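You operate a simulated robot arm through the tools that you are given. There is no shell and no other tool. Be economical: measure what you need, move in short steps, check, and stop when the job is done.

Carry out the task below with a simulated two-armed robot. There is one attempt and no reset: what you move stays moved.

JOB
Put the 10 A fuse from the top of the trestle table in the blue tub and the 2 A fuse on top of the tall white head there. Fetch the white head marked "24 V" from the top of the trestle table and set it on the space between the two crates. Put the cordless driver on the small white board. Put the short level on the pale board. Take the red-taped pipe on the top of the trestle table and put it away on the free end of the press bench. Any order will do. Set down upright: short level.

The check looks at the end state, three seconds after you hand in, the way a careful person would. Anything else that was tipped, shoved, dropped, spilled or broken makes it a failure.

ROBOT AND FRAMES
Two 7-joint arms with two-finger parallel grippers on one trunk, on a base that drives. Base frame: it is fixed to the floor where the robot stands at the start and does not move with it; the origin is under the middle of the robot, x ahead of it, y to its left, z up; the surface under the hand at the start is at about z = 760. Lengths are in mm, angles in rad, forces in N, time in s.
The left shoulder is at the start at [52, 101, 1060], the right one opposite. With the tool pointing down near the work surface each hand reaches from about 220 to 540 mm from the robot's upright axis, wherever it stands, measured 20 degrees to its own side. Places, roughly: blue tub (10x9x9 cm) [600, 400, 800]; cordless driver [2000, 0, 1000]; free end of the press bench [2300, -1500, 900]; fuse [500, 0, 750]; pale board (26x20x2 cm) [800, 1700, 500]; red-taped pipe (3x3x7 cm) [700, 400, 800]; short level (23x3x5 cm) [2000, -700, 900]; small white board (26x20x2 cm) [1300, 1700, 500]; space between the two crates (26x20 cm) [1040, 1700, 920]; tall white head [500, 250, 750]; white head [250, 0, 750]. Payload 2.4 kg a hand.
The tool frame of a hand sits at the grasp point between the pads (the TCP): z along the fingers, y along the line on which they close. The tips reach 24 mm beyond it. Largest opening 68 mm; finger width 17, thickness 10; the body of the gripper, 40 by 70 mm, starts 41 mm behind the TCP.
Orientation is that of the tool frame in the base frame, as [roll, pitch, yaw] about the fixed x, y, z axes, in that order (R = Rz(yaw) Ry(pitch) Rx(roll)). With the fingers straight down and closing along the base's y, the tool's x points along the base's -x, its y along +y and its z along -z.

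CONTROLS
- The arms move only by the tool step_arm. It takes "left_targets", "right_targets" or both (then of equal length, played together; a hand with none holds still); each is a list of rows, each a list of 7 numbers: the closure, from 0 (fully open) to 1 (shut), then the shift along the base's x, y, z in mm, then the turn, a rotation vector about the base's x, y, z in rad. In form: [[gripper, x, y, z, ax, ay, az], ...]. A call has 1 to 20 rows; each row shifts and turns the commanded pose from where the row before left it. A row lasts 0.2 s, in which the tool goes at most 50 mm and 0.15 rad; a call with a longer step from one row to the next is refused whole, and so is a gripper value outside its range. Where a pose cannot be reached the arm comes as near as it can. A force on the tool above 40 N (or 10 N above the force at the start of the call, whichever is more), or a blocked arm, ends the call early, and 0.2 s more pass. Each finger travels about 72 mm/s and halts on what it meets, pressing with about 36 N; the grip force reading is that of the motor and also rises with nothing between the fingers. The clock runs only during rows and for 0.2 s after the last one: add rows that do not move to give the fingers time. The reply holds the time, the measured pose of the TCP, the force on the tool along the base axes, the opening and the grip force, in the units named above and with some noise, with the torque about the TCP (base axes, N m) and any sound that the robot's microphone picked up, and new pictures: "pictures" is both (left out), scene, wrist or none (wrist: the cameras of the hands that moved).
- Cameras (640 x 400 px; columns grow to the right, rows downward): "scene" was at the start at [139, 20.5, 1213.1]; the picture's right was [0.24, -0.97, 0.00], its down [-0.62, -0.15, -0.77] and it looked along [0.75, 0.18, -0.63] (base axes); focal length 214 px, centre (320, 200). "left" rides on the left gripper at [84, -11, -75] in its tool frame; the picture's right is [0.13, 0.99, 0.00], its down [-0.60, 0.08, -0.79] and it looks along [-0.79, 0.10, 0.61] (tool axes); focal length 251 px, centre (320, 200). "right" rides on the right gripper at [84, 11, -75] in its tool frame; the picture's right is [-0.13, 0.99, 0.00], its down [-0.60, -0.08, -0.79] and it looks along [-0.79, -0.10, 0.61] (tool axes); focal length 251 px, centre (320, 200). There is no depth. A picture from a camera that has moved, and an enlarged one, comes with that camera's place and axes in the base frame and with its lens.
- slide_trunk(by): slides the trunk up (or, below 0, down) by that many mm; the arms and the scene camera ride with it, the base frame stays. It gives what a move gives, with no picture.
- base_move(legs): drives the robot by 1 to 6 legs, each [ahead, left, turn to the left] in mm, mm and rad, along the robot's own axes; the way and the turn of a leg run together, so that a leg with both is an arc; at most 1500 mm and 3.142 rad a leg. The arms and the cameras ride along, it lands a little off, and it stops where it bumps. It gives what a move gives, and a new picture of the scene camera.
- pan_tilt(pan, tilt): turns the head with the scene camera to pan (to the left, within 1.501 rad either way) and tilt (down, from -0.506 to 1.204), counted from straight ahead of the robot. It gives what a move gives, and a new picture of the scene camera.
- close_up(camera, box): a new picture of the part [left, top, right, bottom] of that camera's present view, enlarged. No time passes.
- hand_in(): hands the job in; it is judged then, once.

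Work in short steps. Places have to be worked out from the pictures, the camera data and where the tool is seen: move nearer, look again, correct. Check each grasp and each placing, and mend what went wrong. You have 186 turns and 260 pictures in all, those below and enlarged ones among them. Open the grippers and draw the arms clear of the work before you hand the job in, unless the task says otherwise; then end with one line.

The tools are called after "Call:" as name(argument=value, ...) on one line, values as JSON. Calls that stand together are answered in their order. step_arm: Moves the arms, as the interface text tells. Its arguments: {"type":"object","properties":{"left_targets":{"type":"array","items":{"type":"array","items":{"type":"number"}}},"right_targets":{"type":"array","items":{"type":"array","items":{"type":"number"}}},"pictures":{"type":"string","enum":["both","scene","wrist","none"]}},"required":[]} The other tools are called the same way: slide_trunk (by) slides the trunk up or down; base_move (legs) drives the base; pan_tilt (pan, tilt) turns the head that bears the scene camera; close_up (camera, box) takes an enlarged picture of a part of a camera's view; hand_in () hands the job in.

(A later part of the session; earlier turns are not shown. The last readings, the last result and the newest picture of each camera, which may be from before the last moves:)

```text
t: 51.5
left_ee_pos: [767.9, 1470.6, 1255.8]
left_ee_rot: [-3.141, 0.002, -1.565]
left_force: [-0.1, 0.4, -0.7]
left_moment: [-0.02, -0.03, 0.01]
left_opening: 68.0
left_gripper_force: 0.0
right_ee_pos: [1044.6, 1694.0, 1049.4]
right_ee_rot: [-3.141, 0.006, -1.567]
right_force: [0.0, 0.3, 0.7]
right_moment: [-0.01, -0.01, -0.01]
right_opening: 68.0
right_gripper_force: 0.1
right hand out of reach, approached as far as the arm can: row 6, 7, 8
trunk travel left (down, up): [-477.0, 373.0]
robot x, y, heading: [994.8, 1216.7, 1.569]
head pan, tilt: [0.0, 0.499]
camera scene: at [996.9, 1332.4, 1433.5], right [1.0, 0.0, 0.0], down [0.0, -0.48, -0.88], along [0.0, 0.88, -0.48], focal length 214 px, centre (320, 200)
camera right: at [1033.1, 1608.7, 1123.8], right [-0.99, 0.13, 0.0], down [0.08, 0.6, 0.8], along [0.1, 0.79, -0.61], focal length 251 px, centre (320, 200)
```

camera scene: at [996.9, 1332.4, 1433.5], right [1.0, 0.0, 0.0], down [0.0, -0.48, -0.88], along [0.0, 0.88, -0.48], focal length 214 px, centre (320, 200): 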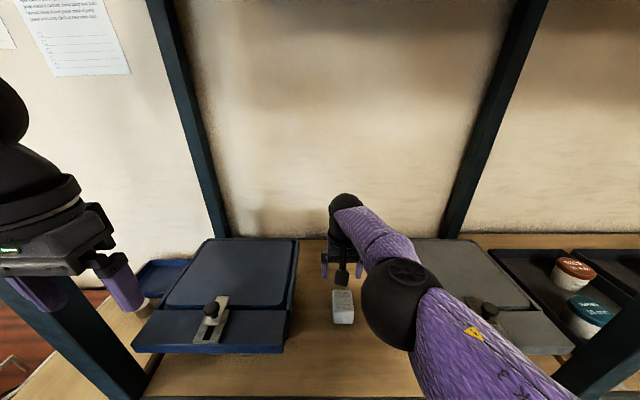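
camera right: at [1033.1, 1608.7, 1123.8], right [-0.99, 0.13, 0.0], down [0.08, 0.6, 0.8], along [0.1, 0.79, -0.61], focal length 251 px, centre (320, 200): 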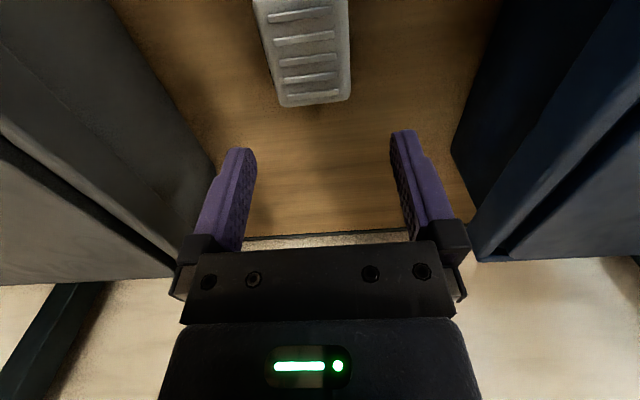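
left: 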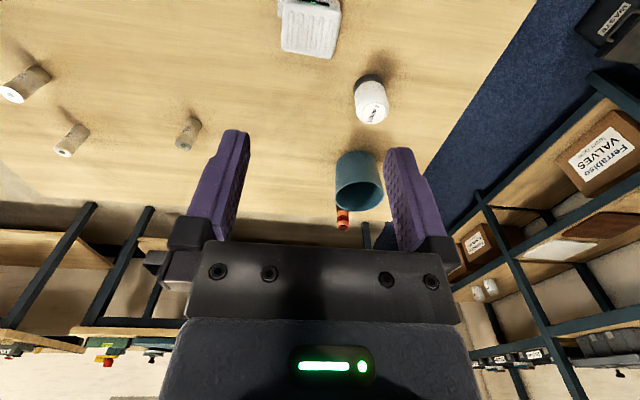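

The 24 V head stands in the gap. I lift clear and back away, lower the trunk, and drive to the far side of the table facing −x.

Call:
step_arm(right_targets=[[0, 0, -20, 40, 0, 0, 0], [0, 0, -30, 40, 0, 0, 0], [0, 0, -40, 20, 0, 0, 0], [0, 10, -40, 10, 0, 0, 0]], pictures="none")

Call:
base_move(legs=[[-330, 0, 0], [0, -90, 0], [0, 0, 1.571]])

Call:
pan_tilt(pan=0.5, tilt=0.9)

```text
t: 52.5
left_ee_pos: [766.6, 1470.7, 1256.7]
left_ee_rot: [-3.141, 0.0, -1.566]
left_force: [-0.8, 0.5, -0.2]
left_moment: [-0.02, 0.01, 0.01]
left_opening: 67.8
left_gripper_force: 0.0
right_ee_pos: [1021.3, 1689.7, 1076.5]
right_ee_rot: [3.139, 0.003, -1.563]
right_force: [-0.1, -0.1, -0.5]
right_moment: [0.01, -0.01, 0.0]
right_opening: 68.2
right_gripper_force: 0.0
right hand out of reach, approached as far as the arm can: row 1, 2, 3, 4
trunk travel left (down, up): [-477.0, 373.0]
robot x, y, heading: [995.6, 1217.4, 1.579]
head pan, tilt: [0.0, 0.499]
```

```text
t: 59.1
left_ee_pos: [834.2, 662.7, 1254.8]
left_ee_rot: [3.141, -0.002, 0.013]
left_force: [0.1, -0.3, 0.7]
left_moment: [-0.02, 0.0, 0.02]
left_opening: 68.2
left_gripper_force: 0.2
right_ee_pos: [615.9, 915.8, 1076.3]
right_ee_rot: [3.14, 0.002, 0.014]
right_force: [-0.5, -0.5, 0.2]
right_moment: [-0.04, -0.02, 0.0]
right_opening: 67.9
right_gripper_force: 0.0
trunk travel left (down, up): [-477.0, 373.0]
robot x, y, heading: [1086.0, 893.5, -3.132]
head pan, tilt: [0.0, 0.499]
camera scene: at [974.3, 891.5, 1433.5], right [-0.01, 1.0, 0.0], down [0.48, 0.01, -0.88], along [-0.88, -0.01, -0.48], focal length 214 px, centre (320, 200)
```

scene: 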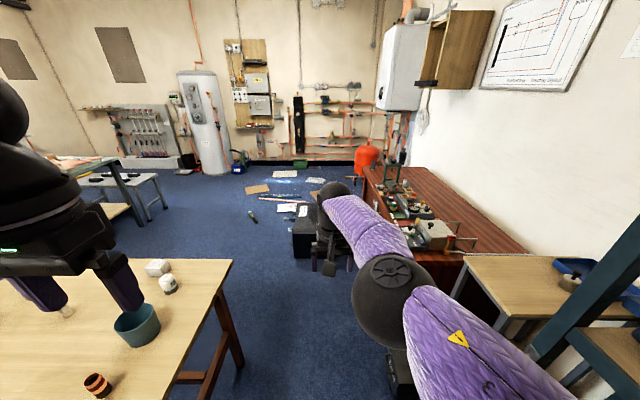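

```text
t: 60.1
left_ee_pos: [835.6, 662.7, 1256.1]
left_ee_rot: [3.141, 0.0, 0.011]
left_force: [-0.8, -1.3, -0.6]
left_moment: [0.0, 0.02, -0.01]
left_opening: 67.9
left_gripper_force: 0.0
right_ee_pos: [615.3, 915.0, 1074.5]
right_ee_rot: [3.138, 0.004, 0.016]
right_force: [0.2, -0.1, -0.3]
right_moment: [-0.01, 0.02, -0.04]
right_opening: 68.0
right_gripper_force: 0.0
trunk travel left (down, up): [-477.0, 373.0]
robot x, y, heading: [1086.6, 890.3, -3.13]
head pan, tilt: [0.499, 0.901]
camera scene: at [999.3, 855.7, 1399.6], right [-0.49, 0.87, 0.0], down [0.68, 0.38, -0.62], along [-0.54, -0.3, -0.78], focal length 214 px, centre (320, 200)
```

scene: 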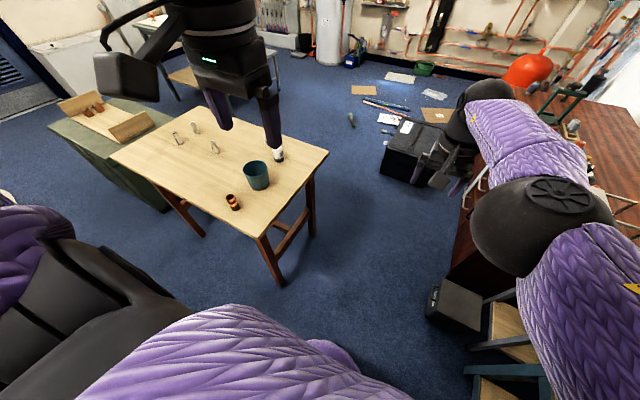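

I pull the right hand back to a natural pose and raise it, then lower the trunk.

Call:
step_arm(right_targets=[[0, 30, 15, 20, 0, 0, 0], [0, 30, 20, 30, 0, 0, 0], [0, 30, 20, 40, 0, 0, 0], [0, 30, 20, 40, 0, 0, 0], [0, 20, 20, 40, 0, 0, 0], [0, 10, 20, 30, 0, 0, 0]], pictures="none")

Call:
slide_trunk(by=-230)

Call:
base_move(legs=[[0, 790, -0.01]])

Call:
pan_tilt(pan=0.0, tilt=0.9)

```text
refused: row 3 steps farther than a row can; nothing moved
```

```text
t: 62.5
left_ee_pos: [834.7, 662.9, 1025.5]
left_ee_rot: [-3.14, 0.0, 0.012]
left_force: [-0.3, 0.4, -0.1]
left_moment: [-0.01, 0.01, 0.0]
left_opening: 67.9
left_gripper_force: 0.0
right_ee_pos: [611.2, 916.5, 798.5]
right_ee_rot: [3.139, -0.105, 0.014]
right_force: [-0.4, -0.1, 0.0]
right_moment: [0.02, -0.02, -0.01]
right_opening: 67.6
right_gripper_force: 0.2
trunk travel left (down, up): [-247.0, 602.0]
robot x, y, heading: [1085.8, 893.5, -3.128]
head pan, tilt: [0.499, 0.901]
```

```text
t: 66.7
left_ee_pos: [834.2, -121.6, 1026.7]
left_ee_rot: [-3.141, 0.0, -0.005]
left_force: [-0.6, 0.6, 1.1]
left_moment: [-0.01, -0.03, 0.01]
left_opening: 68.0
left_gripper_force: 0.0
right_ee_pos: [612.9, 133.9, 798.1]
right_ee_rot: [3.14, -0.106, -0.003]
right_force: [0.5, 0.1, 0.3]
right_moment: [-0.03, 0.02, 0.03]
right_opening: 68.0
right_gripper_force: 0.0
trunk travel left (down, up): [-247.0, 602.0]
robot x, y, heading: [1085.6, 103.4, 3.136]
head pan, tilt: [0.499, 0.901]
camera scene: at [962.5, 68.8, 1167.5], right [-0.47, 0.88, 0.0], down [0.69, 0.37, -0.62], along [-0.55, -0.29, -0.78], focal length 214 px, centre (320, 200)
```

scene: 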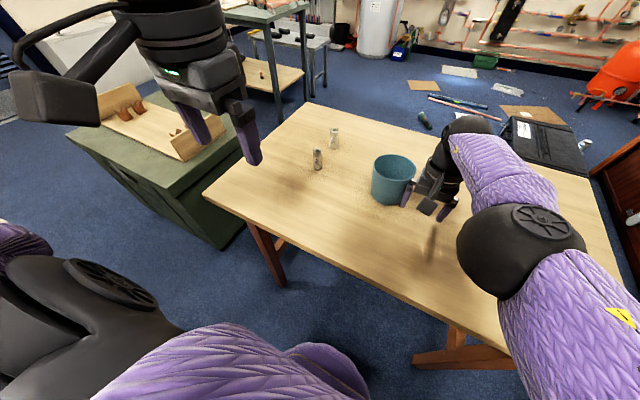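

```text
t: 67.7
left_ee_pos: [832.7, -120.9, 1025.8]
left_ee_rot: [-3.141, 0.001, -0.006]
left_force: [-0.5, -0.5, 0.0]
left_moment: [0.0, -0.01, -0.01]
left_opening: 68.0
left_gripper_force: 0.1
right_ee_pos: [612.4, 134.2, 798.6]
right_ee_rot: [-3.142, -0.104, -0.003]
right_force: [0.3, -0.1, 0.0]
right_moment: [0.0, 0.03, 0.0]
right_opening: 67.6
right_gripper_force: 0.2
trunk travel left (down, up): [-247.0, 602.0]
robot x, y, heading: [1086.9, 103.9, 3.132]
head pan, tilt: [0.0, 0.901]
camera scene: at [953.5, 105.0, 1167.5], right [0.01, 1.0, 0.0], down [0.78, 0.0, -0.62], along [-0.62, 0.0, -0.78], focal length 214 px, centre (320, 200)
```

scene: 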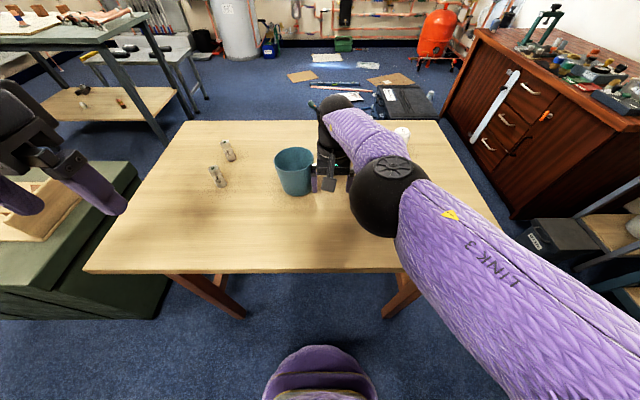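

A refused arm move left the right hand low while driving, and it has pushed things on the table. I look carefully at what was disturbed before moving.

Call:
close_up(camera="scene", box=[180, 100, 460, 275])

Call:
close_up(camera="right", box=[0, 0, 640, 400])

Call:
close_up(camera="left", box=[0, 0, 640, 400])

```text
2.29 times, centred on (320, 188) of scene
camera zoom: at [953.5, 105.0, 1167.5], right [0.01, 1.0, 0.0], down [0.78, 0.0, -0.62], along [-0.62, 0.0, -0.78], focal length 490 px, centre (320, 229)
```

zoom: 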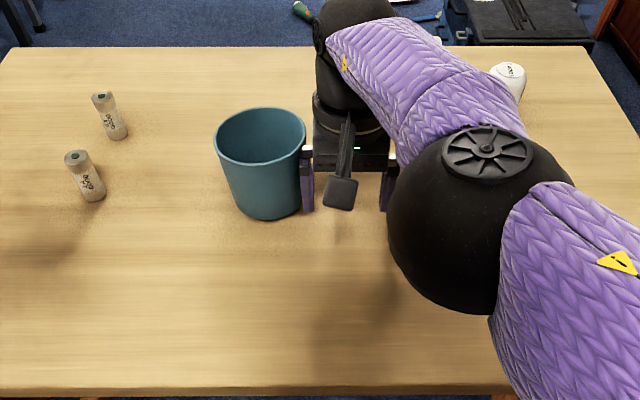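

```text
1.00 times, centred on (320, 200) of right (not enlarged: the box is as wide or as high as the picture)
camera zoom: at [687.5, 123.0, 881.1], right [-0.13, -0.99, -0.01], down [-0.68, 0.08, 0.73], along [-0.72, 0.1, -0.69], focal length 251 px, centre (320, 200)
```

zoom: 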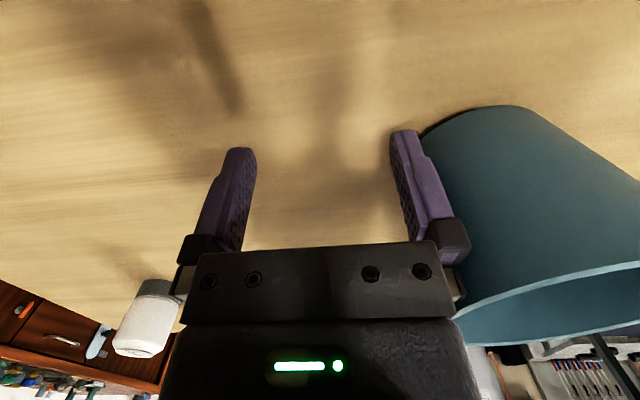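

```text
1.00 times, centred on (320, 200) of left (not enlarged: the box is as wide or as high as the picture)
camera zoom: at [915.7, -110.9, 1101.2], right [0.12, -0.99, 0.0], down [-0.6, -0.08, 0.79], along [-0.79, -0.1, -0.61], focal length 251 px, centre (320, 200)
```

zoom: 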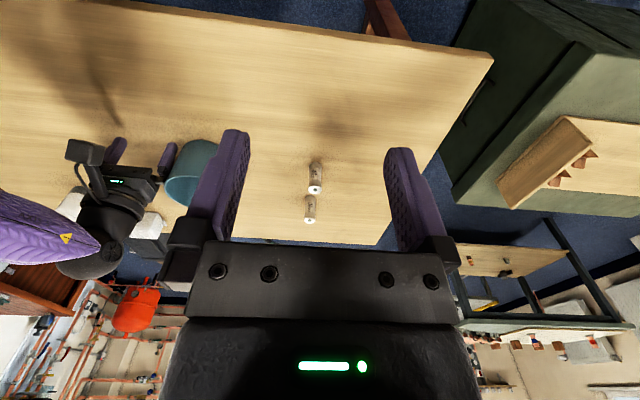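

The tub slid to about (600, 75) but still stands. I lift the right hand straight up to clear everything, then inspect.

Call:
step_arm(right_targets=[[0, 0, 2, 20, 0, 0, 0], [0, 0, 0, 40, 0, 0, 0], [0, 5, 0, 40, 0, 0, 0], [0, 20, 10, 40, 0, 0, 0], [0, 20, 20, 38, 0, 0, 0], [0, 25, 20, 35, 0, 0, 0], [0, 30, 20, 30, 0, 0, 0], [0, 30, 30, 20, 0, 0, 0], [0, 30, 30, 0, 0, 0, 0]], pictures="both")

```text
t: 69.7
left_ee_pos: [833.9, -121.5, 1025.1]
left_ee_rot: [3.141, 0.0, -0.005]
left_force: [0.2, 0.0, 0.6]
left_moment: [0.03, 0.01, 0.0]
left_opening: 67.9
left_gripper_force: 0.1
right_ee_pos: [712.7, 234.0, 1050.9]
right_ee_rot: [3.14, -0.103, -0.002]
right_force: [-0.4, 0.7, 0.1]
right_moment: [0.02, 0.0, 0.02]
right_opening: 68.1
right_gripper_force: 0.1
right hand out of reach, approached as far as the arm can: row 2, 3, 4, 5, 6
trunk travel left (down, up): [-247.0, 602.0]
robot x, y, heading: [1088.1, 106.7, 3.133]
head pan, tilt: [0.0, 0.901]
camera scene: at [953.8, 104.8, 1167.5], right [0.01, 1.0, 0.0], down [0.78, 0.0, -0.62], along [-0.62, 0.0, -0.78], focal length 214 px, centre (320, 200)
camera right: at [787.6, 224.2, 1134.4], right [-0.13, -0.99, -0.01], down [-0.68, 0.08, 0.73], along [-0.72, 0.1, -0.69], focal length 251 px, centre (320, 200)
```

scene: 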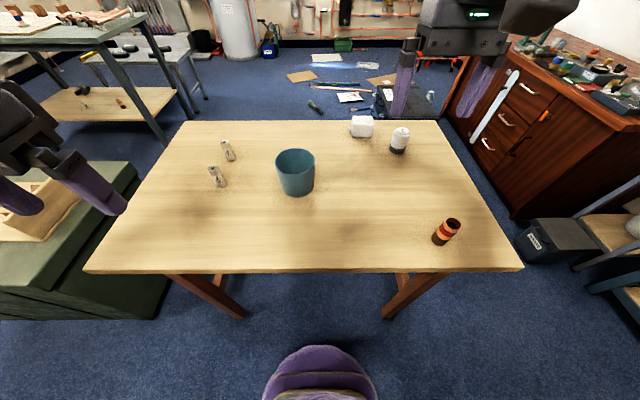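
right: 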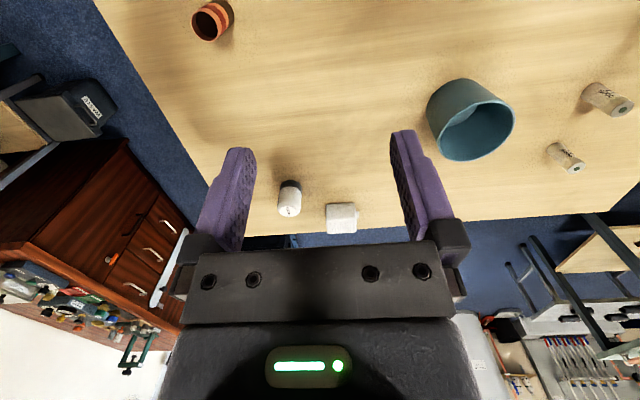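

Pipe and heads are still standing; the 10 A fuse isn't visible. I search for it.

Call:
close_up(camera="scene", box=[190, 120, 390, 245])

Call:
close_up(camera="scene", box=[300, 60, 480, 160])

Call:
close_up(camera="right", box=[400, 60, 640, 210])

```text
3.20 times, centred on (290, 182) of scene
camera zoom: at [953.8, 104.8, 1167.5], right [0.01, 1.0, 0.0], down [0.78, 0.0, -0.62], along [-0.62, 0.0, -0.78], focal length 686 px, centre (416, 256)
```

zoom: 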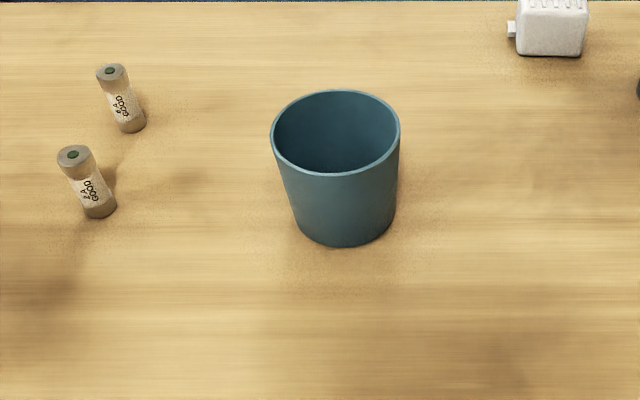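

```text
3.56 times, centred on (390, 110) of scene
camera zoom: at [953.8, 104.8, 1167.5], right [0.01, 1.0, 0.0], down [0.78, 0.0, -0.62], along [-0.62, 0.0, -0.78], focal length 763 px, centre (71, 520)
```

zoom: 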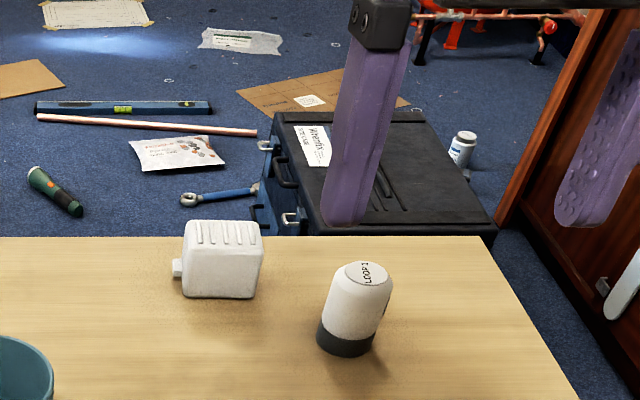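

```text
2.67 times, centred on (520, 135) of right
camera zoom: at [787.6, 224.2, 1134.4], right [-0.13, -0.99, -0.01], down [-0.68, 0.08, 0.73], along [-0.72, 0.1, -0.69], focal length 670 px, centre (-213, 373)
```

zoom: 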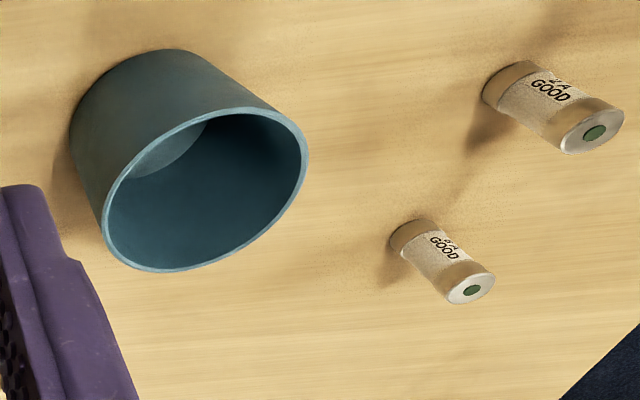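

The 10 A fuse may be hidden behind the tub; I move the right hand camera to look over the tub.

Call:
step_arm(right_targets=[[0, -15, -20, 10, 0, 0.1, 0], [0, -20, -20, 10, 0, 0, 0], [0, -20, -20, 5, 0, 0, 0], [0, -20, -20, 0, 0, 0, 0], [0, -20, -20, 0, 0, 0, 0]], pictures="wrist")

```text
t: 70.9
left_ee_pos: [832.5, -122.2, 1026.3]
left_ee_rot: [-3.141, 0.0, -0.004]
left_force: [-0.3, -0.2, 0.5]
left_moment: [0.02, -0.01, -0.03]
left_opening: 68.2
left_gripper_force: 0.1
right_ee_pos: [637.6, 155.6, 1074.5]
right_ee_rot: [3.139, -0.003, -0.001]
right_force: [0.9, -0.4, 0.6]
right_moment: [0.0, 0.0, -0.01]
right_opening: 68.0
right_gripper_force: 0.1
right hand out of reach, approached as far as the arm can: row 5
trunk travel left (down, up): [-247.0, 602.0]
robot x, y, heading: [1089.8, 102.4, 3.131]
head pan, tilt: [0.0, 0.901]
camera right: at [720.1, 144.2, 1150.8], right [-0.13, -0.99, 0.0], down [-0.61, 0.08, 0.79], along [-0.78, 0.1, -0.61], focal length 251 px, centre (320, 200)
```

right: 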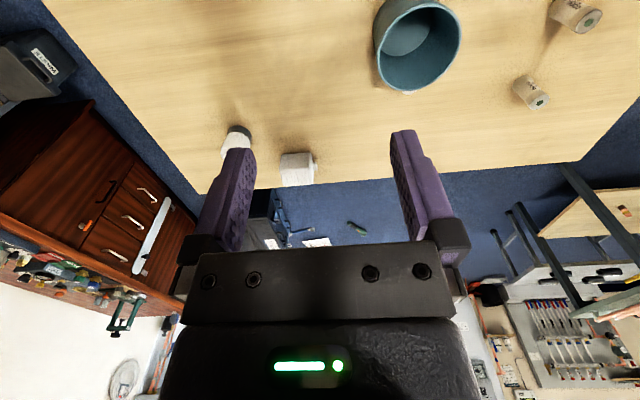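

Not clearly visible; a standing or fallen fuse could be hidden right behind the tub. Hands are high now, so I strafe 120 mm left and then turn the right hand's camera sideways.

Call:
base_move(legs=[[0, 120, 0.01]])

Call:
step_arm(right_targets=[[0, 0, -4, 0, 0, 0, -0.15], [0, 0, -4, 0, 0, 0, -0.15], [0, 0, -4, 0, 0, 0, -0.15], [0, 0, -4, 0, 0, 0, -0.15], [0, 0, -4, 0, 0, 0, -0.15], [0, 0, -4, 0, 0, 0, -0.15], [0, 0, -4, 0, 0, 0, -0.15], [0, 0, -4, 0, 0, 0, -0.15], [0, 0, -4, 0, 0, 0, -0.15], [0, 0, -4, 0, 0, 0, -0.15]], pictures="wrist")

```text
t: 72.1
left_ee_pos: [835.5, -241.3, 1026.9]
left_ee_rot: [3.141, 0.0, 0.005]
left_force: [0.7, 0.1, -1.7]
left_moment: [0.02, -0.01, 0.02]
left_opening: 68.0
left_gripper_force: 0.1
right_ee_pos: [637.4, 32.3, 1076.4]
right_ee_rot: [3.137, -0.004, 0.007]
right_force: [-0.8, -0.7, -0.2]
right_moment: [0.01, -0.01, 0.03]
right_opening: 68.1
right_gripper_force: 0.1
trunk travel left (down, up): [-247.0, 602.0]
robot x, y, heading: [1086.0, -13.6, -3.137]
head pan, tilt: [0.0, 0.901]
camera scene: at [953.3, -14.3, 1167.5], right [0.0, 1.0, 0.0], down [0.78, 0.0, -0.62], along [-0.62, 0.0, -0.78], focal length 214 px, centre (320, 200)
```

scene: 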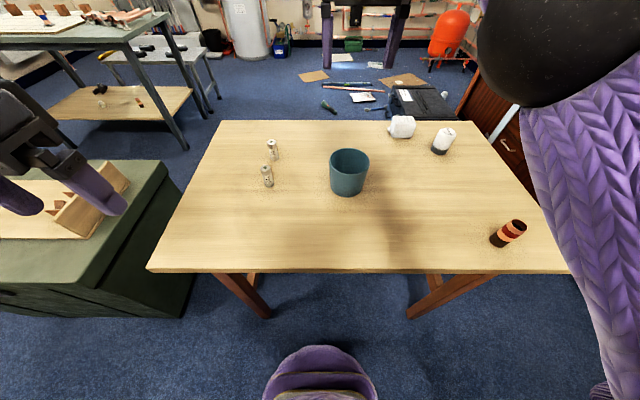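

```text
t: 74.3
left_ee_pos: [834.6, -242.1, 1026.7]
left_ee_rot: [-3.14, 0.001, 0.005]
left_force: [-1.1, -1.1, 0.1]
left_moment: [0.0, 0.01, -0.01]
left_opening: 68.1
left_gripper_force: 0.0
right_ee_pos: [646.3, -6.8, 1073.1]
right_ee_rot: [3.138, -0.004, -1.498]
right_force: [0.2, 0.3, 0.5]
right_moment: [0.0, 0.0, 0.02]
right_opening: 67.9
right_gripper_force: 0.0
right hand out of reach, approached as far as the arm can: row 5, 8
trunk travel left (down, up): [-247.0, 602.0]
robot x, y, heading: [1088.2, -13.9, -3.135]
head pan, tilt: [0.0, 0.901]
camera right: at [640.4, -91.6, 1147.5], right [-1.0, 0.05, 0.0], down [0.03, 0.61, 0.79], along [0.04, 0.79, -0.61], focal length 251 px, centre (320, 200)
```

right: 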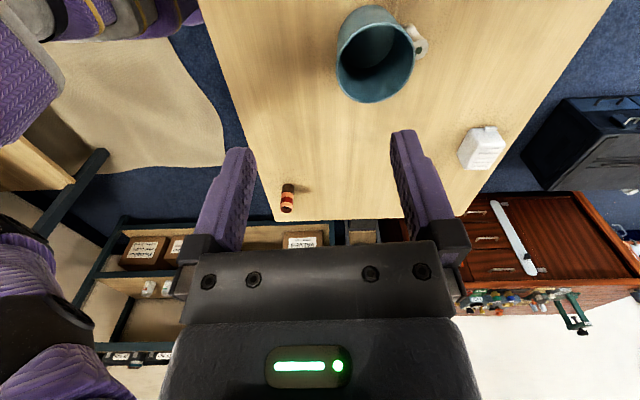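

Something shows right behind the tub. I enlarge.

Call:
close_up(camera="right", box=[310, 0, 470, 110])

```text
3.64 times, centred on (390, 55) of right
camera zoom: at [640.4, -91.6, 1147.5], right [-1.0, 0.05, 0.0], down [0.03, 0.61, 0.79], along [0.04, 0.79, -0.61], focal length 914 px, centre (66, 727)
```

zoom: 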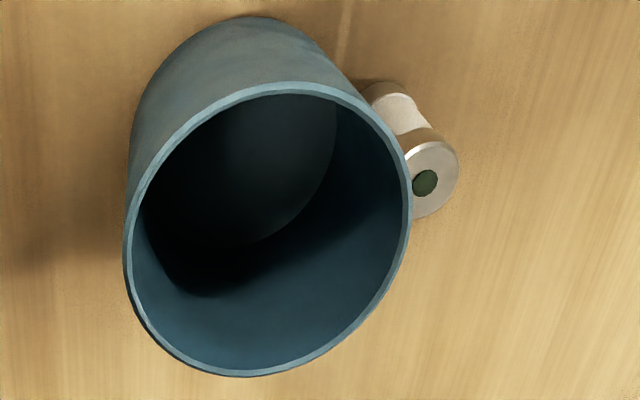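

The 10 A fuse still stands beside the tub, so I only need to return the tub to about (582, 340). I move the right hand above the tub's near rim (closing along x) and look.

Call:
base_move(legs=[[15, 0, 0]])

Call:
step_arm(right_targets=[[0, 0, 15, -30, 0, 0, -0.07], [0, 0, 15, -40, 0, 0, 0], [0, 0, 15, -40, 0, 0, 0], [0, 0, 4, -30, 0, 0, 0]])

```text
t: 75.1
left_ee_pos: [820.9, -241.8, 1026.5]
left_ee_rot: [-3.141, 0.0, 0.006]
left_force: [0.1, -0.3, 0.8]
left_moment: [0.03, -0.03, -0.02]
left_opening: 68.1
left_gripper_force: 0.0
right_ee_pos: [630.1, -6.5, 1072.5]
right_ee_rot: [3.138, -0.004, -1.49]
right_force: [-0.1, 0.5, 0.0]
right_moment: [-0.01, -0.01, -0.03]
right_opening: 68.1
right_gripper_force: 0.2
trunk travel left (down, up): [-247.0, 602.0]
robot x, y, heading: [1072.6, -14.2, -3.136]
head pan, tilt: [0.0, 0.901]
camera scene: at [937.9, -14.1, 1167.4], right [0.0, 1.0, 0.0], down [0.78, 0.0, -0.62], along [-0.62, 0.0, -0.78], focal length 214 px, centre (320, 200)
```

scene: 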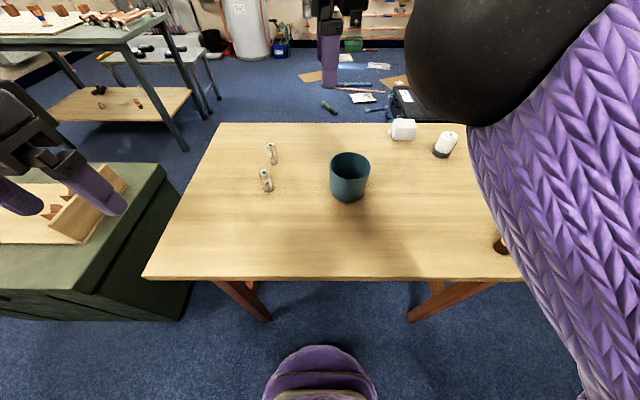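

```text
t: 76.1
left_ee_pos: [820.1, -242.0, 1025.4]
left_ee_rot: [3.14, 0.0, 0.005]
left_force: [-0.3, 0.4, 1.1]
left_moment: [0.0, -0.01, 0.03]
left_opening: 67.9
left_gripper_force: 0.1
right_ee_pos: [630.8, 41.7, 931.1]
right_ee_rot: [3.138, -0.004, -1.564]
right_force: [1.0, -0.8, 0.5]
right_moment: [-0.03, -0.03, 0.03]
right_opening: 67.9
right_gripper_force: 0.1
trunk travel left (down, up): [-247.0, 602.0]
robot x, y, heading: [1071.3, -13.2, -3.137]
head pan, tilt: [0.0, 0.901]
camera scene: at [938.1, -14.0, 1167.5], right [0.0, 1.0, 0.0], down [0.78, 0.0, -0.62], along [-0.62, 0.0, -0.78], focal length 214 px, centre (320, 200)
camera right: at [619.0, -41.6, 1007.4], right [-0.99, 0.12, 0.0], down [0.08, 0.61, 0.79], along [0.09, 0.79, -0.61], focal length 251 px, centre (320, 200)
```

scene: 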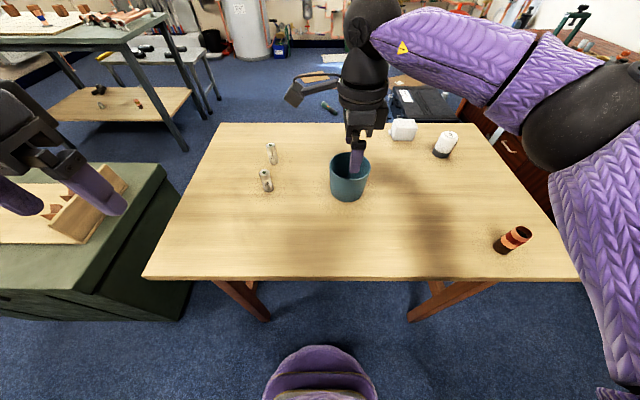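
right: 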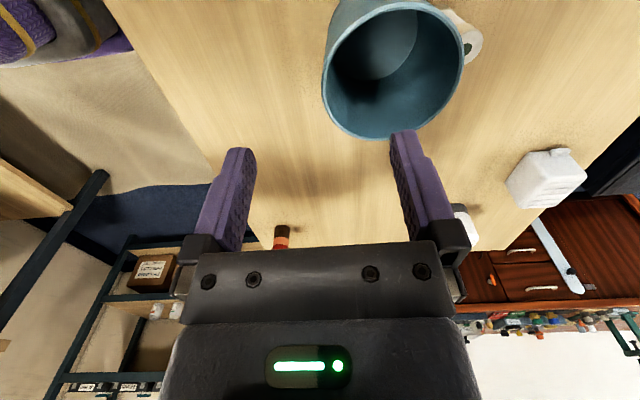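

Rim's near edge is at x≈623, y≈38. I shift the hand there and lower to straddle the rim.

Call:
step_arm(right_targets=[[0, -8, -3, -20, 0, 0, 0], [0, 0, 0, -30, 0, 0, 0], [0, 0, 0, -30, 0, 0, 0], [0, 0, 0, -18, 0, 0, 0]])

```text
t: 77.1
left_ee_pos: [820.5, -242.7, 1026.1]
left_ee_rot: [3.14, 0.001, 0.006]
left_force: [0.0, -0.1, -0.2]
left_moment: [0.0, 0.02, 0.0]
left_opening: 68.1
left_gripper_force: 0.0
right_ee_pos: [622.2, 39.7, 832.8]
right_ee_rot: [3.139, -0.004, -1.561]
right_force: [-0.2, -1.2, 0.2]
right_moment: [0.01, -0.02, 0.0]
right_opening: 67.7
right_gripper_force: 0.1
trunk travel left (down, up): [-247.0, 602.0]
robot x, y, heading: [1073.0, -16.4, -3.139]
head pan, tilt: [0.0, 0.901]
camera scene: at [938.1, -14.0, 1167.5], right [0.0, 1.0, 0.0], down [0.78, 0.0, -0.62], along [-0.62, 0.0, -0.78], focal length 214 px, centre (320, 200)
camera right: at [612.4, -45.0, 908.7], right [-0.99, 0.12, 0.0], down [0.08, 0.61, 0.79], along [0.09, 0.79, -0.61], focal length 251 px, centre (320, 200)
```

scene: 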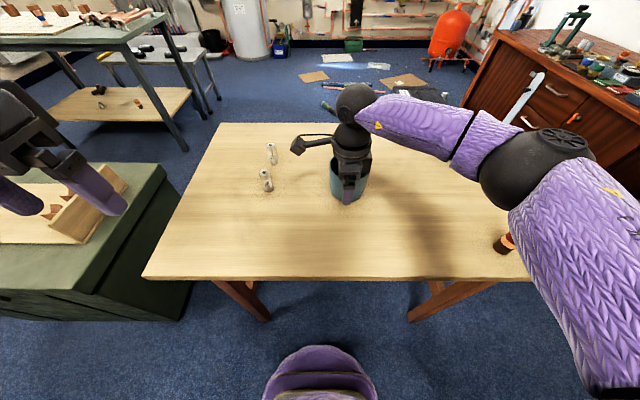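
right: 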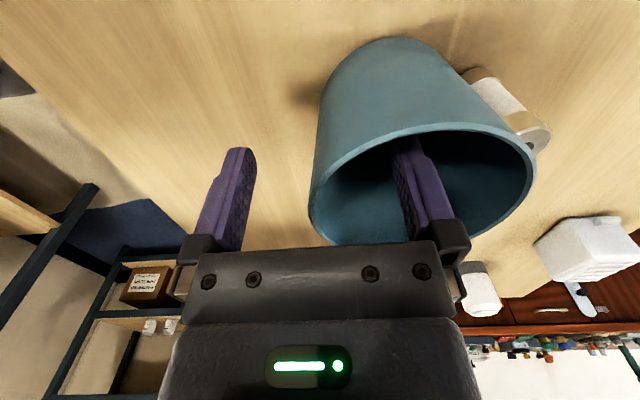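

The wall is between the fingers. I close on it, draw it slightly off the fuse and lift.

Call:
step_arm(right_targets=[[0.3, 0, 0, 0, 0, 0, 0], [0.6, 0, 0, 0, 0, 0, 0], [0.9, 0, 0, 0, 0, 0, 0], [1, 0, 0, 0, 0, 0, 0], [1, 0, 0, 0, 0, 0, 0], [1, 0, 0, 0, 0, 0, 0], [1, 5, 0, 2, 0, 0, 0], [1, 4, 0, 4, 0, 0, 0], [1, 0, 0, 15, 0, 0, 0], [1, 0, 0, 20, 0, 0, 0]])

```text
t: 79.3
left_ee_pos: [820.0, -241.4, 1025.4]
left_ee_rot: [3.141, -0.001, 0.005]
left_force: [0.2, 0.0, -0.9]
left_moment: [0.01, 0.01, 0.01]
left_opening: 68.0
left_gripper_force: 0.0
right_ee_pos: [632.6, 38.6, 876.0]
right_ee_rot: [3.14, -0.006, -1.563]
right_force: [-0.1, 0.1, -1.0]
right_moment: [0.06, -0.04, 0.0]
right_opening: 2.1
right_gripper_force: 26.4
trunk travel left (down, up): [-247.0, 602.0]
robot x, y, heading: [1068.2, -13.0, -3.141]
head pan, tilt: [0.0, 0.901]
camera scene: at [938.2, -14.0, 1167.5], right [0.0, 1.0, 0.0], down [0.78, 0.0, -0.62], along [-0.62, 0.0, -0.78], focal length 214 px, centre (320, 200)
camera right: at [620.9, -45.3, 950.4], right [-0.99, 0.12, 0.0], down [0.08, 0.61, 0.79], along [0.1, 0.79, -0.61], focal length 251 px, centre (320, 200)
```

scene: 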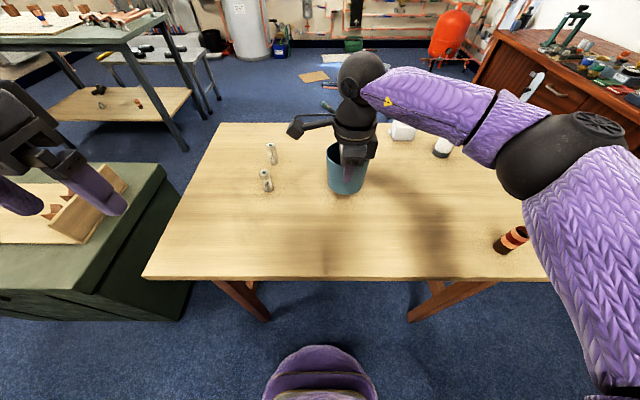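
right: 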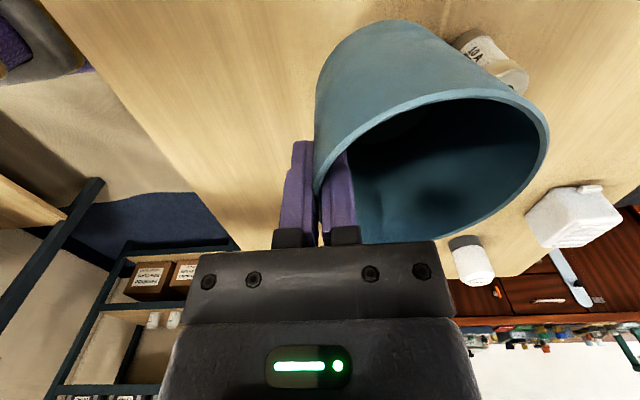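

The tub is held and the 10 A fuse still stands. I lift another 60 mm and strafe right 300 mm to bring the tub home.

Call:
step_arm(right_targets=[[1, 0, 0, 30, 0, 0, 0], [1, 0, 0, 30, 0, 0, 0]], pictures="none")

```text
t: 79.9
left_ee_pos: [820.3, -242.2, 1027.1]
left_ee_rot: [-3.141, 0.0, 0.004]
left_force: [0.0, 0.5, -0.6]
left_moment: [0.02, 0.0, 0.02]
left_opening: 67.9
left_gripper_force: 0.0
right_ee_pos: [631.3, 38.1, 936.9]
right_ee_rot: [3.137, -0.004, -1.561]
right_force: [0.8, -0.2, -0.6]
right_moment: [0.0, 0.01, 0.02]
right_opening: 2.2
right_gripper_force: 26.3
trunk travel left (down, up): [-247.0, 602.0]
robot x, y, heading: [1071.0, -14.2, -3.139]
head pan, tilt: [0.0, 0.901]
```

Hand is confirmed at z 937 with the tub; strafing right now.

Call:
base_move(legs=[[0, -300, 0]])

```text
t: 81.9
left_ee_pos: [818.2, 59.1, 1026.3]
left_ee_rot: [-3.141, -0.002, 0.006]
left_force: [-0.3, 0.1, 0.0]
left_moment: [-0.01, 0.01, 0.0]
left_opening: 68.0
left_gripper_force: 0.0
right_ee_pos: [629.9, 339.2, 936.6]
right_ee_rot: [3.138, -0.003, -1.562]
right_force: [0.7, -0.1, -0.6]
right_moment: [0.0, -0.04, -0.01]
right_opening: 2.3
right_gripper_force: 26.4
trunk travel left (down, up): [-247.0, 602.0]
robot x, y, heading: [1072.1, 287.7, -3.14]
head pan, tilt: [0.0, 0.901]
camera scene: at [937.0, 286.7, 1167.5], right [0.0, 1.0, 0.0], down [0.78, 0.0, -0.62], along [-0.62, 0.0, -0.78], focal length 214 px, centre (320, 200)
```

scene: 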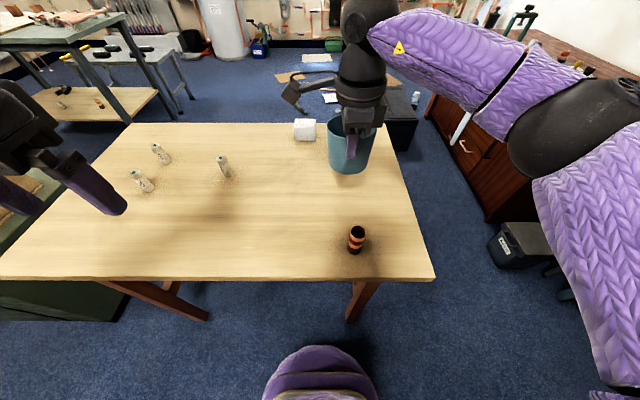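

Lowering the tub onto the table at x≈625 (TCP), y≈339.

Call:
step_arm(right_targets=[[1, -5, 1, -30, 0, 0, 0], [1, 0, 0, -35, 0, 0, 0], [1, 0, 0, -25, 0, 0, 0], [1, 0, 0, -8, 0, 0, 0], [1, 0, 0, -3, 0, 0, 0]], pictures="wrist")

```text
t: 83.1
left_ee_pos: [820.5, 58.4, 1025.6]
left_ee_rot: [-3.141, 0.002, 0.006]
left_force: [1.1, 0.5, 0.2]
left_moment: [-0.02, 0.0, 0.01]
left_opening: 67.9
left_gripper_force: 0.1
right_ee_pos: [625.2, 340.5, 836.9]
right_ee_rot: [3.135, -0.002, -1.562]
right_force: [5.1, 1.1, 13.2]
right_moment: [-0.05, 0.66, -0.01]
right_opening: 2.4
right_gripper_force: 26.7
trunk travel left (down, up): [-247.0, 602.0]
robot x, y, heading: [1070.3, 287.1, -3.136]
head pan, tilt: [0.0, 0.901]
camera right: at [615.1, 256.2, 912.0], right [-0.99, 0.12, 0.01], down [0.08, 0.61, 0.79], along [0.09, 0.78, -0.61], focal length 251 px, centre (320, 200)
```

right: 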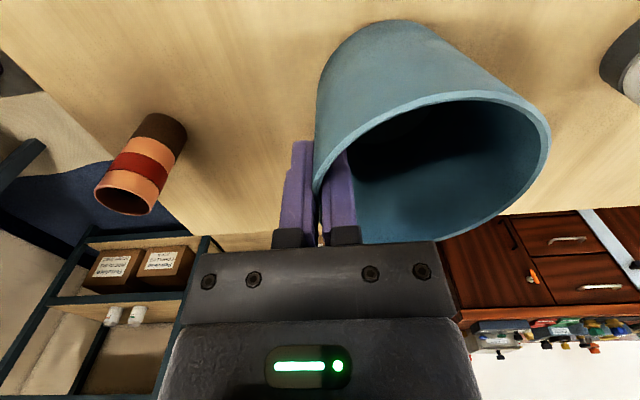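

It touches the table; I release and lift straight up.

Call:
step_arm(right_targets=[[0.8, 0, 0, 0, 0, 0, 0], [0.6, 0, 0, 0, 0, 0, 0], [0.5, 0, 0, 0, 0, 0, 0], [0.5, 0, 0, 0, 0, 0, 0], [0.5, 0, 0, 30, 0, 0, 0], [0.5, 0, 0, 40, 0, 0, 0], [0.5, 0, 0, 40, 0, 0, 0], [0.5, 0, 0, 40, 0, 0, 0]], pictures="both")

```text
t: 84.9
left_ee_pos: [818.3, 57.7, 1026.1]
left_ee_rot: [3.141, -0.001, 0.005]
left_force: [-0.3, -0.6, -0.7]
left_moment: [0.0, 0.01, 0.0]
left_opening: 67.8
left_gripper_force: 0.0
right_ee_pos: [623.5, 339.1, 985.3]
right_ee_rot: [3.14, -0.003, -1.565]
right_force: [0.7, 0.1, -0.7]
right_moment: [-0.01, 0.01, 0.03]
right_opening: 34.0
right_gripper_force: 0.0
trunk travel left (down, up): [-247.0, 602.0]
robot x, y, heading: [1070.0, 285.6, -3.133]
head pan, tilt: [0.0, 0.901]
camera scene: at [937.1, 286.5, 1167.5], right [0.0, 1.0, 0.0], down [0.78, 0.0, -0.62], along [-0.62, 0.0, -0.78], focal length 214 px, centre (320, 200)
camera right: at [613.2, 255.6, 1061.2], right [-0.99, 0.12, 0.0], down [0.08, 0.61, 0.79], along [0.09, 0.78, -0.61], focal length 251 px, centre (320, 200)
```

scene: 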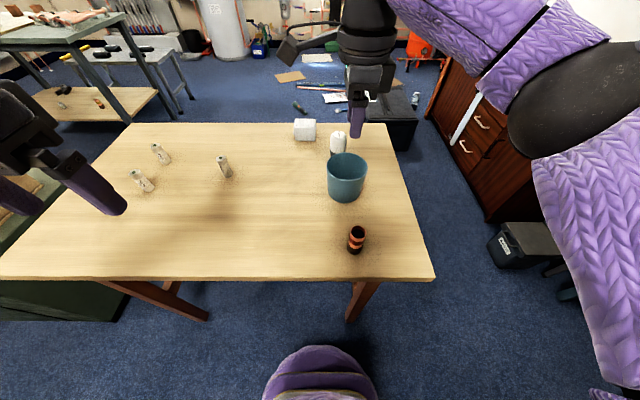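
right: 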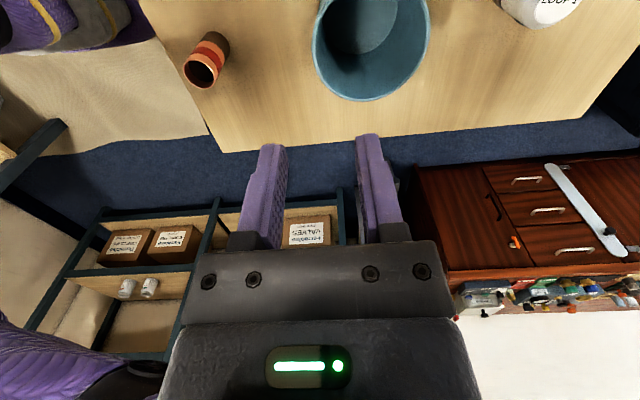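

The tub is back within a few mm of its original place. I turn the right hand back to its natural yaw, raised, before strafing.

Call:
step_arm(right_targets=[[0.3, 5, 0, 8, 0, 0, 0.15], [0, 5, 0, 8, 0, 0, 0.15], [0, 5, 0, 8, 0, 0, 0.15], [0, 5, 0, 8, 0, 0, 0.15], [0, 5, 0, 8, 0, 0, 0.15], [0, 5, 0, 0, 0, 0, 0.15], [0, 5, 0, 0, 0, 0, 0.15], [0, 5, 0, 0, 0, 0, 0.15], [0, 5, 0, 0, 0, 0, 0.15], [0, 5, 0, 0, 0, 0, 0.15], [0, 5, 0, 0, 0, 0, 0.06]], pictures="none")

```text
t: 87.3
left_ee_pos: [818.4, 58.0, 1026.7]
left_ee_rot: [-3.14, 0.001, 0.006]
left_force: [-0.3, 0.5, -0.3]
left_moment: [0.03, 0.01, -0.02]
left_opening: 67.9
left_gripper_force: 0.0
right_ee_pos: [679.5, 340.1, 1024.7]
right_ee_rot: [3.138, -0.003, 0.0]
right_force: [-0.2, -0.1, 0.4]
right_moment: [0.0, 0.01, 0.01]
right_opening: 68.0
right_gripper_force: 0.2
trunk travel left (down, up): [-247.0, 602.0]
robot x, y, heading: [1071.7, 292.2, -3.138]
head pan, tilt: [0.0, 0.901]
```

Both hands are above 1020, so I strafe left to y ≈ −40.

Call:
base_move(legs=[[0, 330, 0]])

Call:
close_up(camera="scene", box=[200, 100, 440, 250])

```text
t: 89.5
left_ee_pos: [819.0, -270.7, 1026.6]
left_ee_rot: [3.141, 0.0, 0.004]
left_force: [0.2, 0.0, 0.6]
left_moment: [-0.01, 0.0, -0.01]
left_opening: 67.9
left_gripper_force: 0.1
right_ee_pos: [680.5, 11.9, 1025.4]
right_ee_rot: [3.139, -0.005, -0.007]
right_force: [-0.8, -0.7, 1.2]
right_moment: [-0.02, 0.0, -0.02]
right_opening: 68.1
right_gripper_force: 0.1
trunk travel left (down, up): [-247.0, 602.0]
robot x, y, heading: [1072.6, -45.2, -3.139]
head pan, tilt: [0.0, 0.901]
camera scene: at [938.0, -42.4, 1167.5], right [0.0, 1.0, 0.0], down [0.78, 0.0, -0.62], along [-0.62, 0.0, -0.78], focal length 214 px, centre (320, 200)
```

scene: 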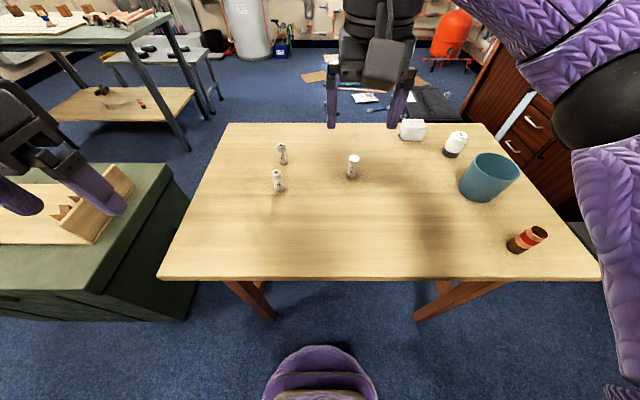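

```text
2.67 times, centred on (320, 175) of scene
camera zoom: at [938.0, -42.4, 1167.5], right [0.0, 1.0, 0.0], down [0.78, 0.0, -0.62], along [-0.62, 0.0, -0.78], focal length 572 px, centre (320, 267)
```

zoom: 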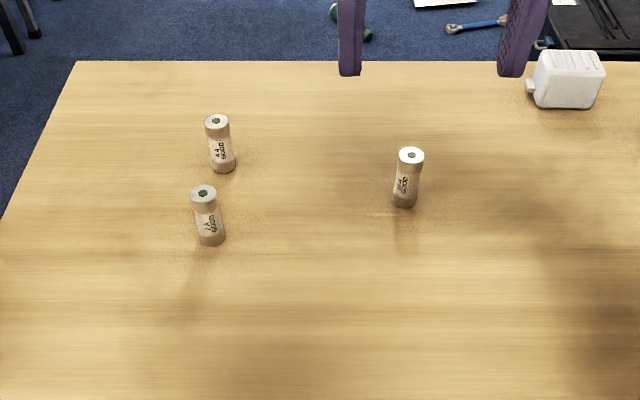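

10 A at about (527, 42), 2 A at (577, −145). The base's front reaches only ~210 mm ahead of the axis, so I can drive 55 mm closer safely.

Call:
base_move(legs=[[55, 0, 0]])

Call:
step_arm(right_targets=[[0, -20, 5, -20, 0, 0, 0], [0, -20, 5, -20, 0, 0, 0], [0, -20, 5, -20, 0, 0, 0], [0, -20, 5, -20, 0, 0, 0], [0, -18, 8, -20, 0, 0, 0]], left_targets=[[0, -30, 25, 0, 0, 0, 0], [0, -35, 25, 0, 0, 0, 0], [0, -35, 25, 0, 0, 0, 0], [0, -35, 25, -10, 0, 0, 0], [0, -40, 25, -20, 0, 0, 0]])

```text
t: 90.5
left_ee_pos: [764.5, -269.9, 1025.7]
left_ee_rot: [3.14, -0.001, 0.004]
left_force: [0.5, 0.4, -0.2]
left_moment: [-0.02, 0.0, 0.05]
left_opening: 68.1
left_gripper_force: 0.0
right_ee_pos: [625.9, 11.1, 1025.5]
right_ee_rot: [3.139, -0.004, -0.006]
right_force: [-0.3, 0.0, -0.5]
right_moment: [0.0, -0.02, 0.0]
right_opening: 68.0
right_gripper_force: 0.1
trunk travel left (down, up): [-247.0, 602.0]
robot x, y, heading: [1019.4, -41.8, -3.141]
head pan, tilt: [0.0, 0.901]
camera scene: at [882.6, -42.4, 1167.4], right [0.0, 1.0, 0.0], down [0.78, 0.0, -0.62], along [-0.62, 0.0, -0.78], focal length 214 px, centre (320, 200)
```

scene: 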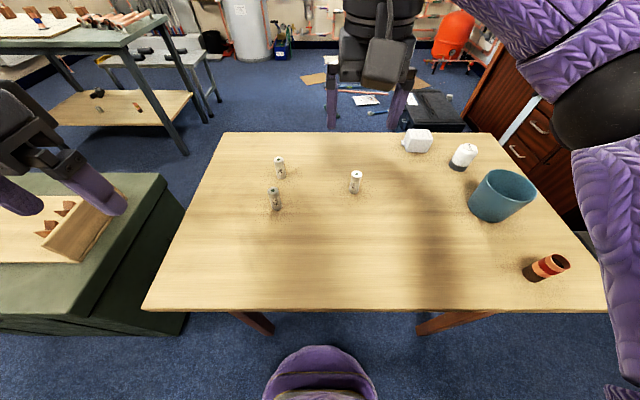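

```text
refused: row 5 steps farther than a row can; nothing moved
```

Row too long; I redo the approach with smaller rows.

Call:
step_arm(right_targets=[[0, -18, 5, -20, 0, 0, 0], [0, -18, 5, -20, 0, 0, 0], [0, -18, 5, -20, 0, 0, 0], [0, -18, 8, -20, 0, 0, 0], [0, -20, 8, -20, 0, 0, 0]], left_targets=[[0, -30, 25, 0, 0, 0, 0], [0, -35, 25, -10, 0, 0, 0], [0, -35, 25, -20, 0, 0, 0], [0, -35, 25, -20, 0, 0, 0], [0, -35, 25, -20, 0, 0, 0]])

```text
t: 91.7
left_ee_pos: [605.5, -154.5, 962.7]
left_ee_rot: [3.139, 0.001, 0.003]
left_force: [-0.3, -0.2, 0.0]
left_moment: [0.0, 0.01, -0.02]
left_opening: 68.0
left_gripper_force: 0.0
left hand out of reach, approached as far as the arm can: row 5
right_ee_pos: [533.1, 43.3, 926.6]
right_ee_rot: [3.138, -0.004, -0.002]
right_force: [0.2, -0.6, 0.3]
right_moment: [-0.03, -0.01, 0.01]
right_opening: 68.0
right_gripper_force: 0.0
trunk travel left (down, up): [-247.0, 602.0]
robot x, y, heading: [1016.8, -42.3, -3.136]
head pan, tilt: [0.0, 0.901]
camera scene: at [883.4, -42.4, 1167.6], right [0.0, 1.0, 0.0], down [0.78, 0.0, -0.62], along [-0.62, 0.0, -0.78], focal length 214 px, centre (320, 200)
camera right: at [616.8, 31.8, 1000.6], right [-0.13, -0.99, 0.0], down [-0.61, 0.08, 0.79], along [-0.78, 0.1, -0.61], focal length 251 px, centre (320, 200)
camera left: at [688.9, -142.6, 1037.0], right [0.13, -0.99, 0.0], down [-0.6, -0.08, 0.8], along [-0.79, -0.1, -0.61], focal length 251 px, centre (320, 200)
```

scene: 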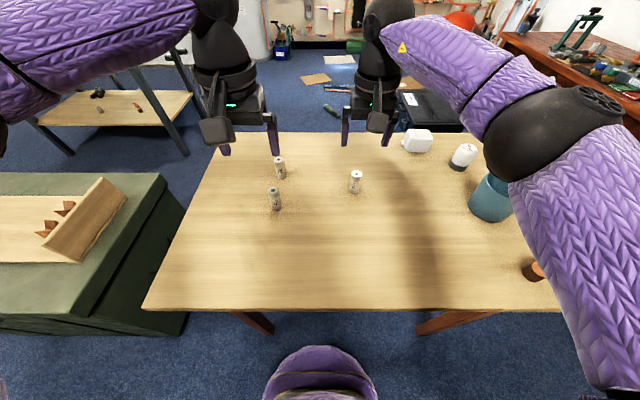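
right: 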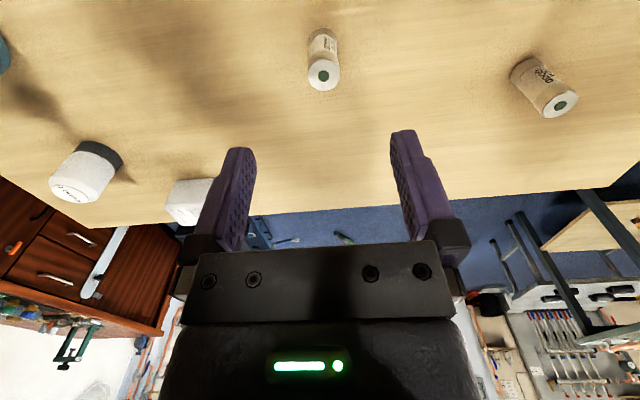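
left: 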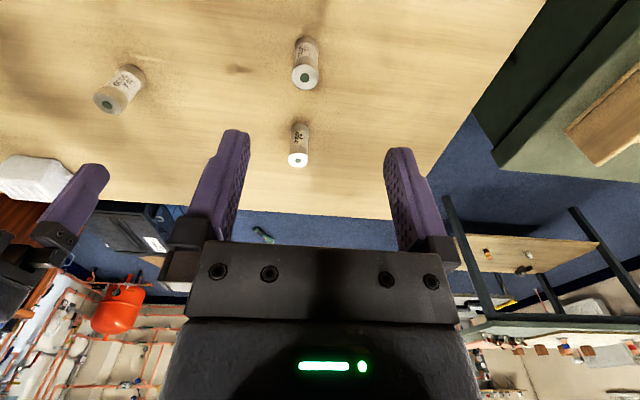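

Right hand is over the 10 A fuse (529, 41). I lower it around the fuse.

Call:
step_arm(right_targets=[[0, -4, -2, -30, 0, 0, 0], [0, 0, 0, -35, 0, 0, 0], [0, 0, 0, -35, 0, 0, 0], [0, 0, 0, -27, 0, 0, 0]], pictures="wrist")

```text
t: 92.7
left_ee_pos: [605.5, -152.5, 962.3]
left_ee_rot: [-3.141, 0.002, 0.002]
left_force: [-0.4, 0.2, 0.1]
left_moment: [0.01, 0.01, -0.03]
left_opening: 68.0
left_gripper_force: 0.1
right_ee_pos: [528.5, 40.7, 798.7]
right_ee_rot: [3.137, -0.004, -0.005]
right_force: [0.1, -0.6, 0.5]
right_moment: [-0.01, -0.01, -0.01]
right_opening: 67.8
right_gripper_force: 0.1
trunk travel left (down, up): [-247.0, 602.0]
robot x, y, heading: [1016.1, -43.3, -3.142]
head pan, tilt: [0.0, 0.901]
camera right: at [612.2, 29.1, 872.6], right [-0.13, -0.99, 0.0], down [-0.61, 0.08, 0.79], along [-0.78, 0.1, -0.61], focal length 251 px, centre (320, 200)
```

right: 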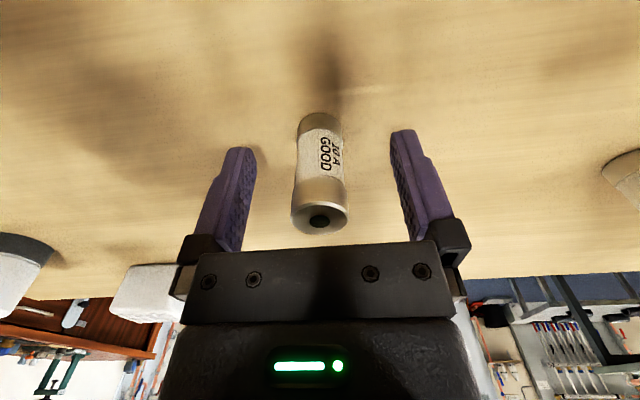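

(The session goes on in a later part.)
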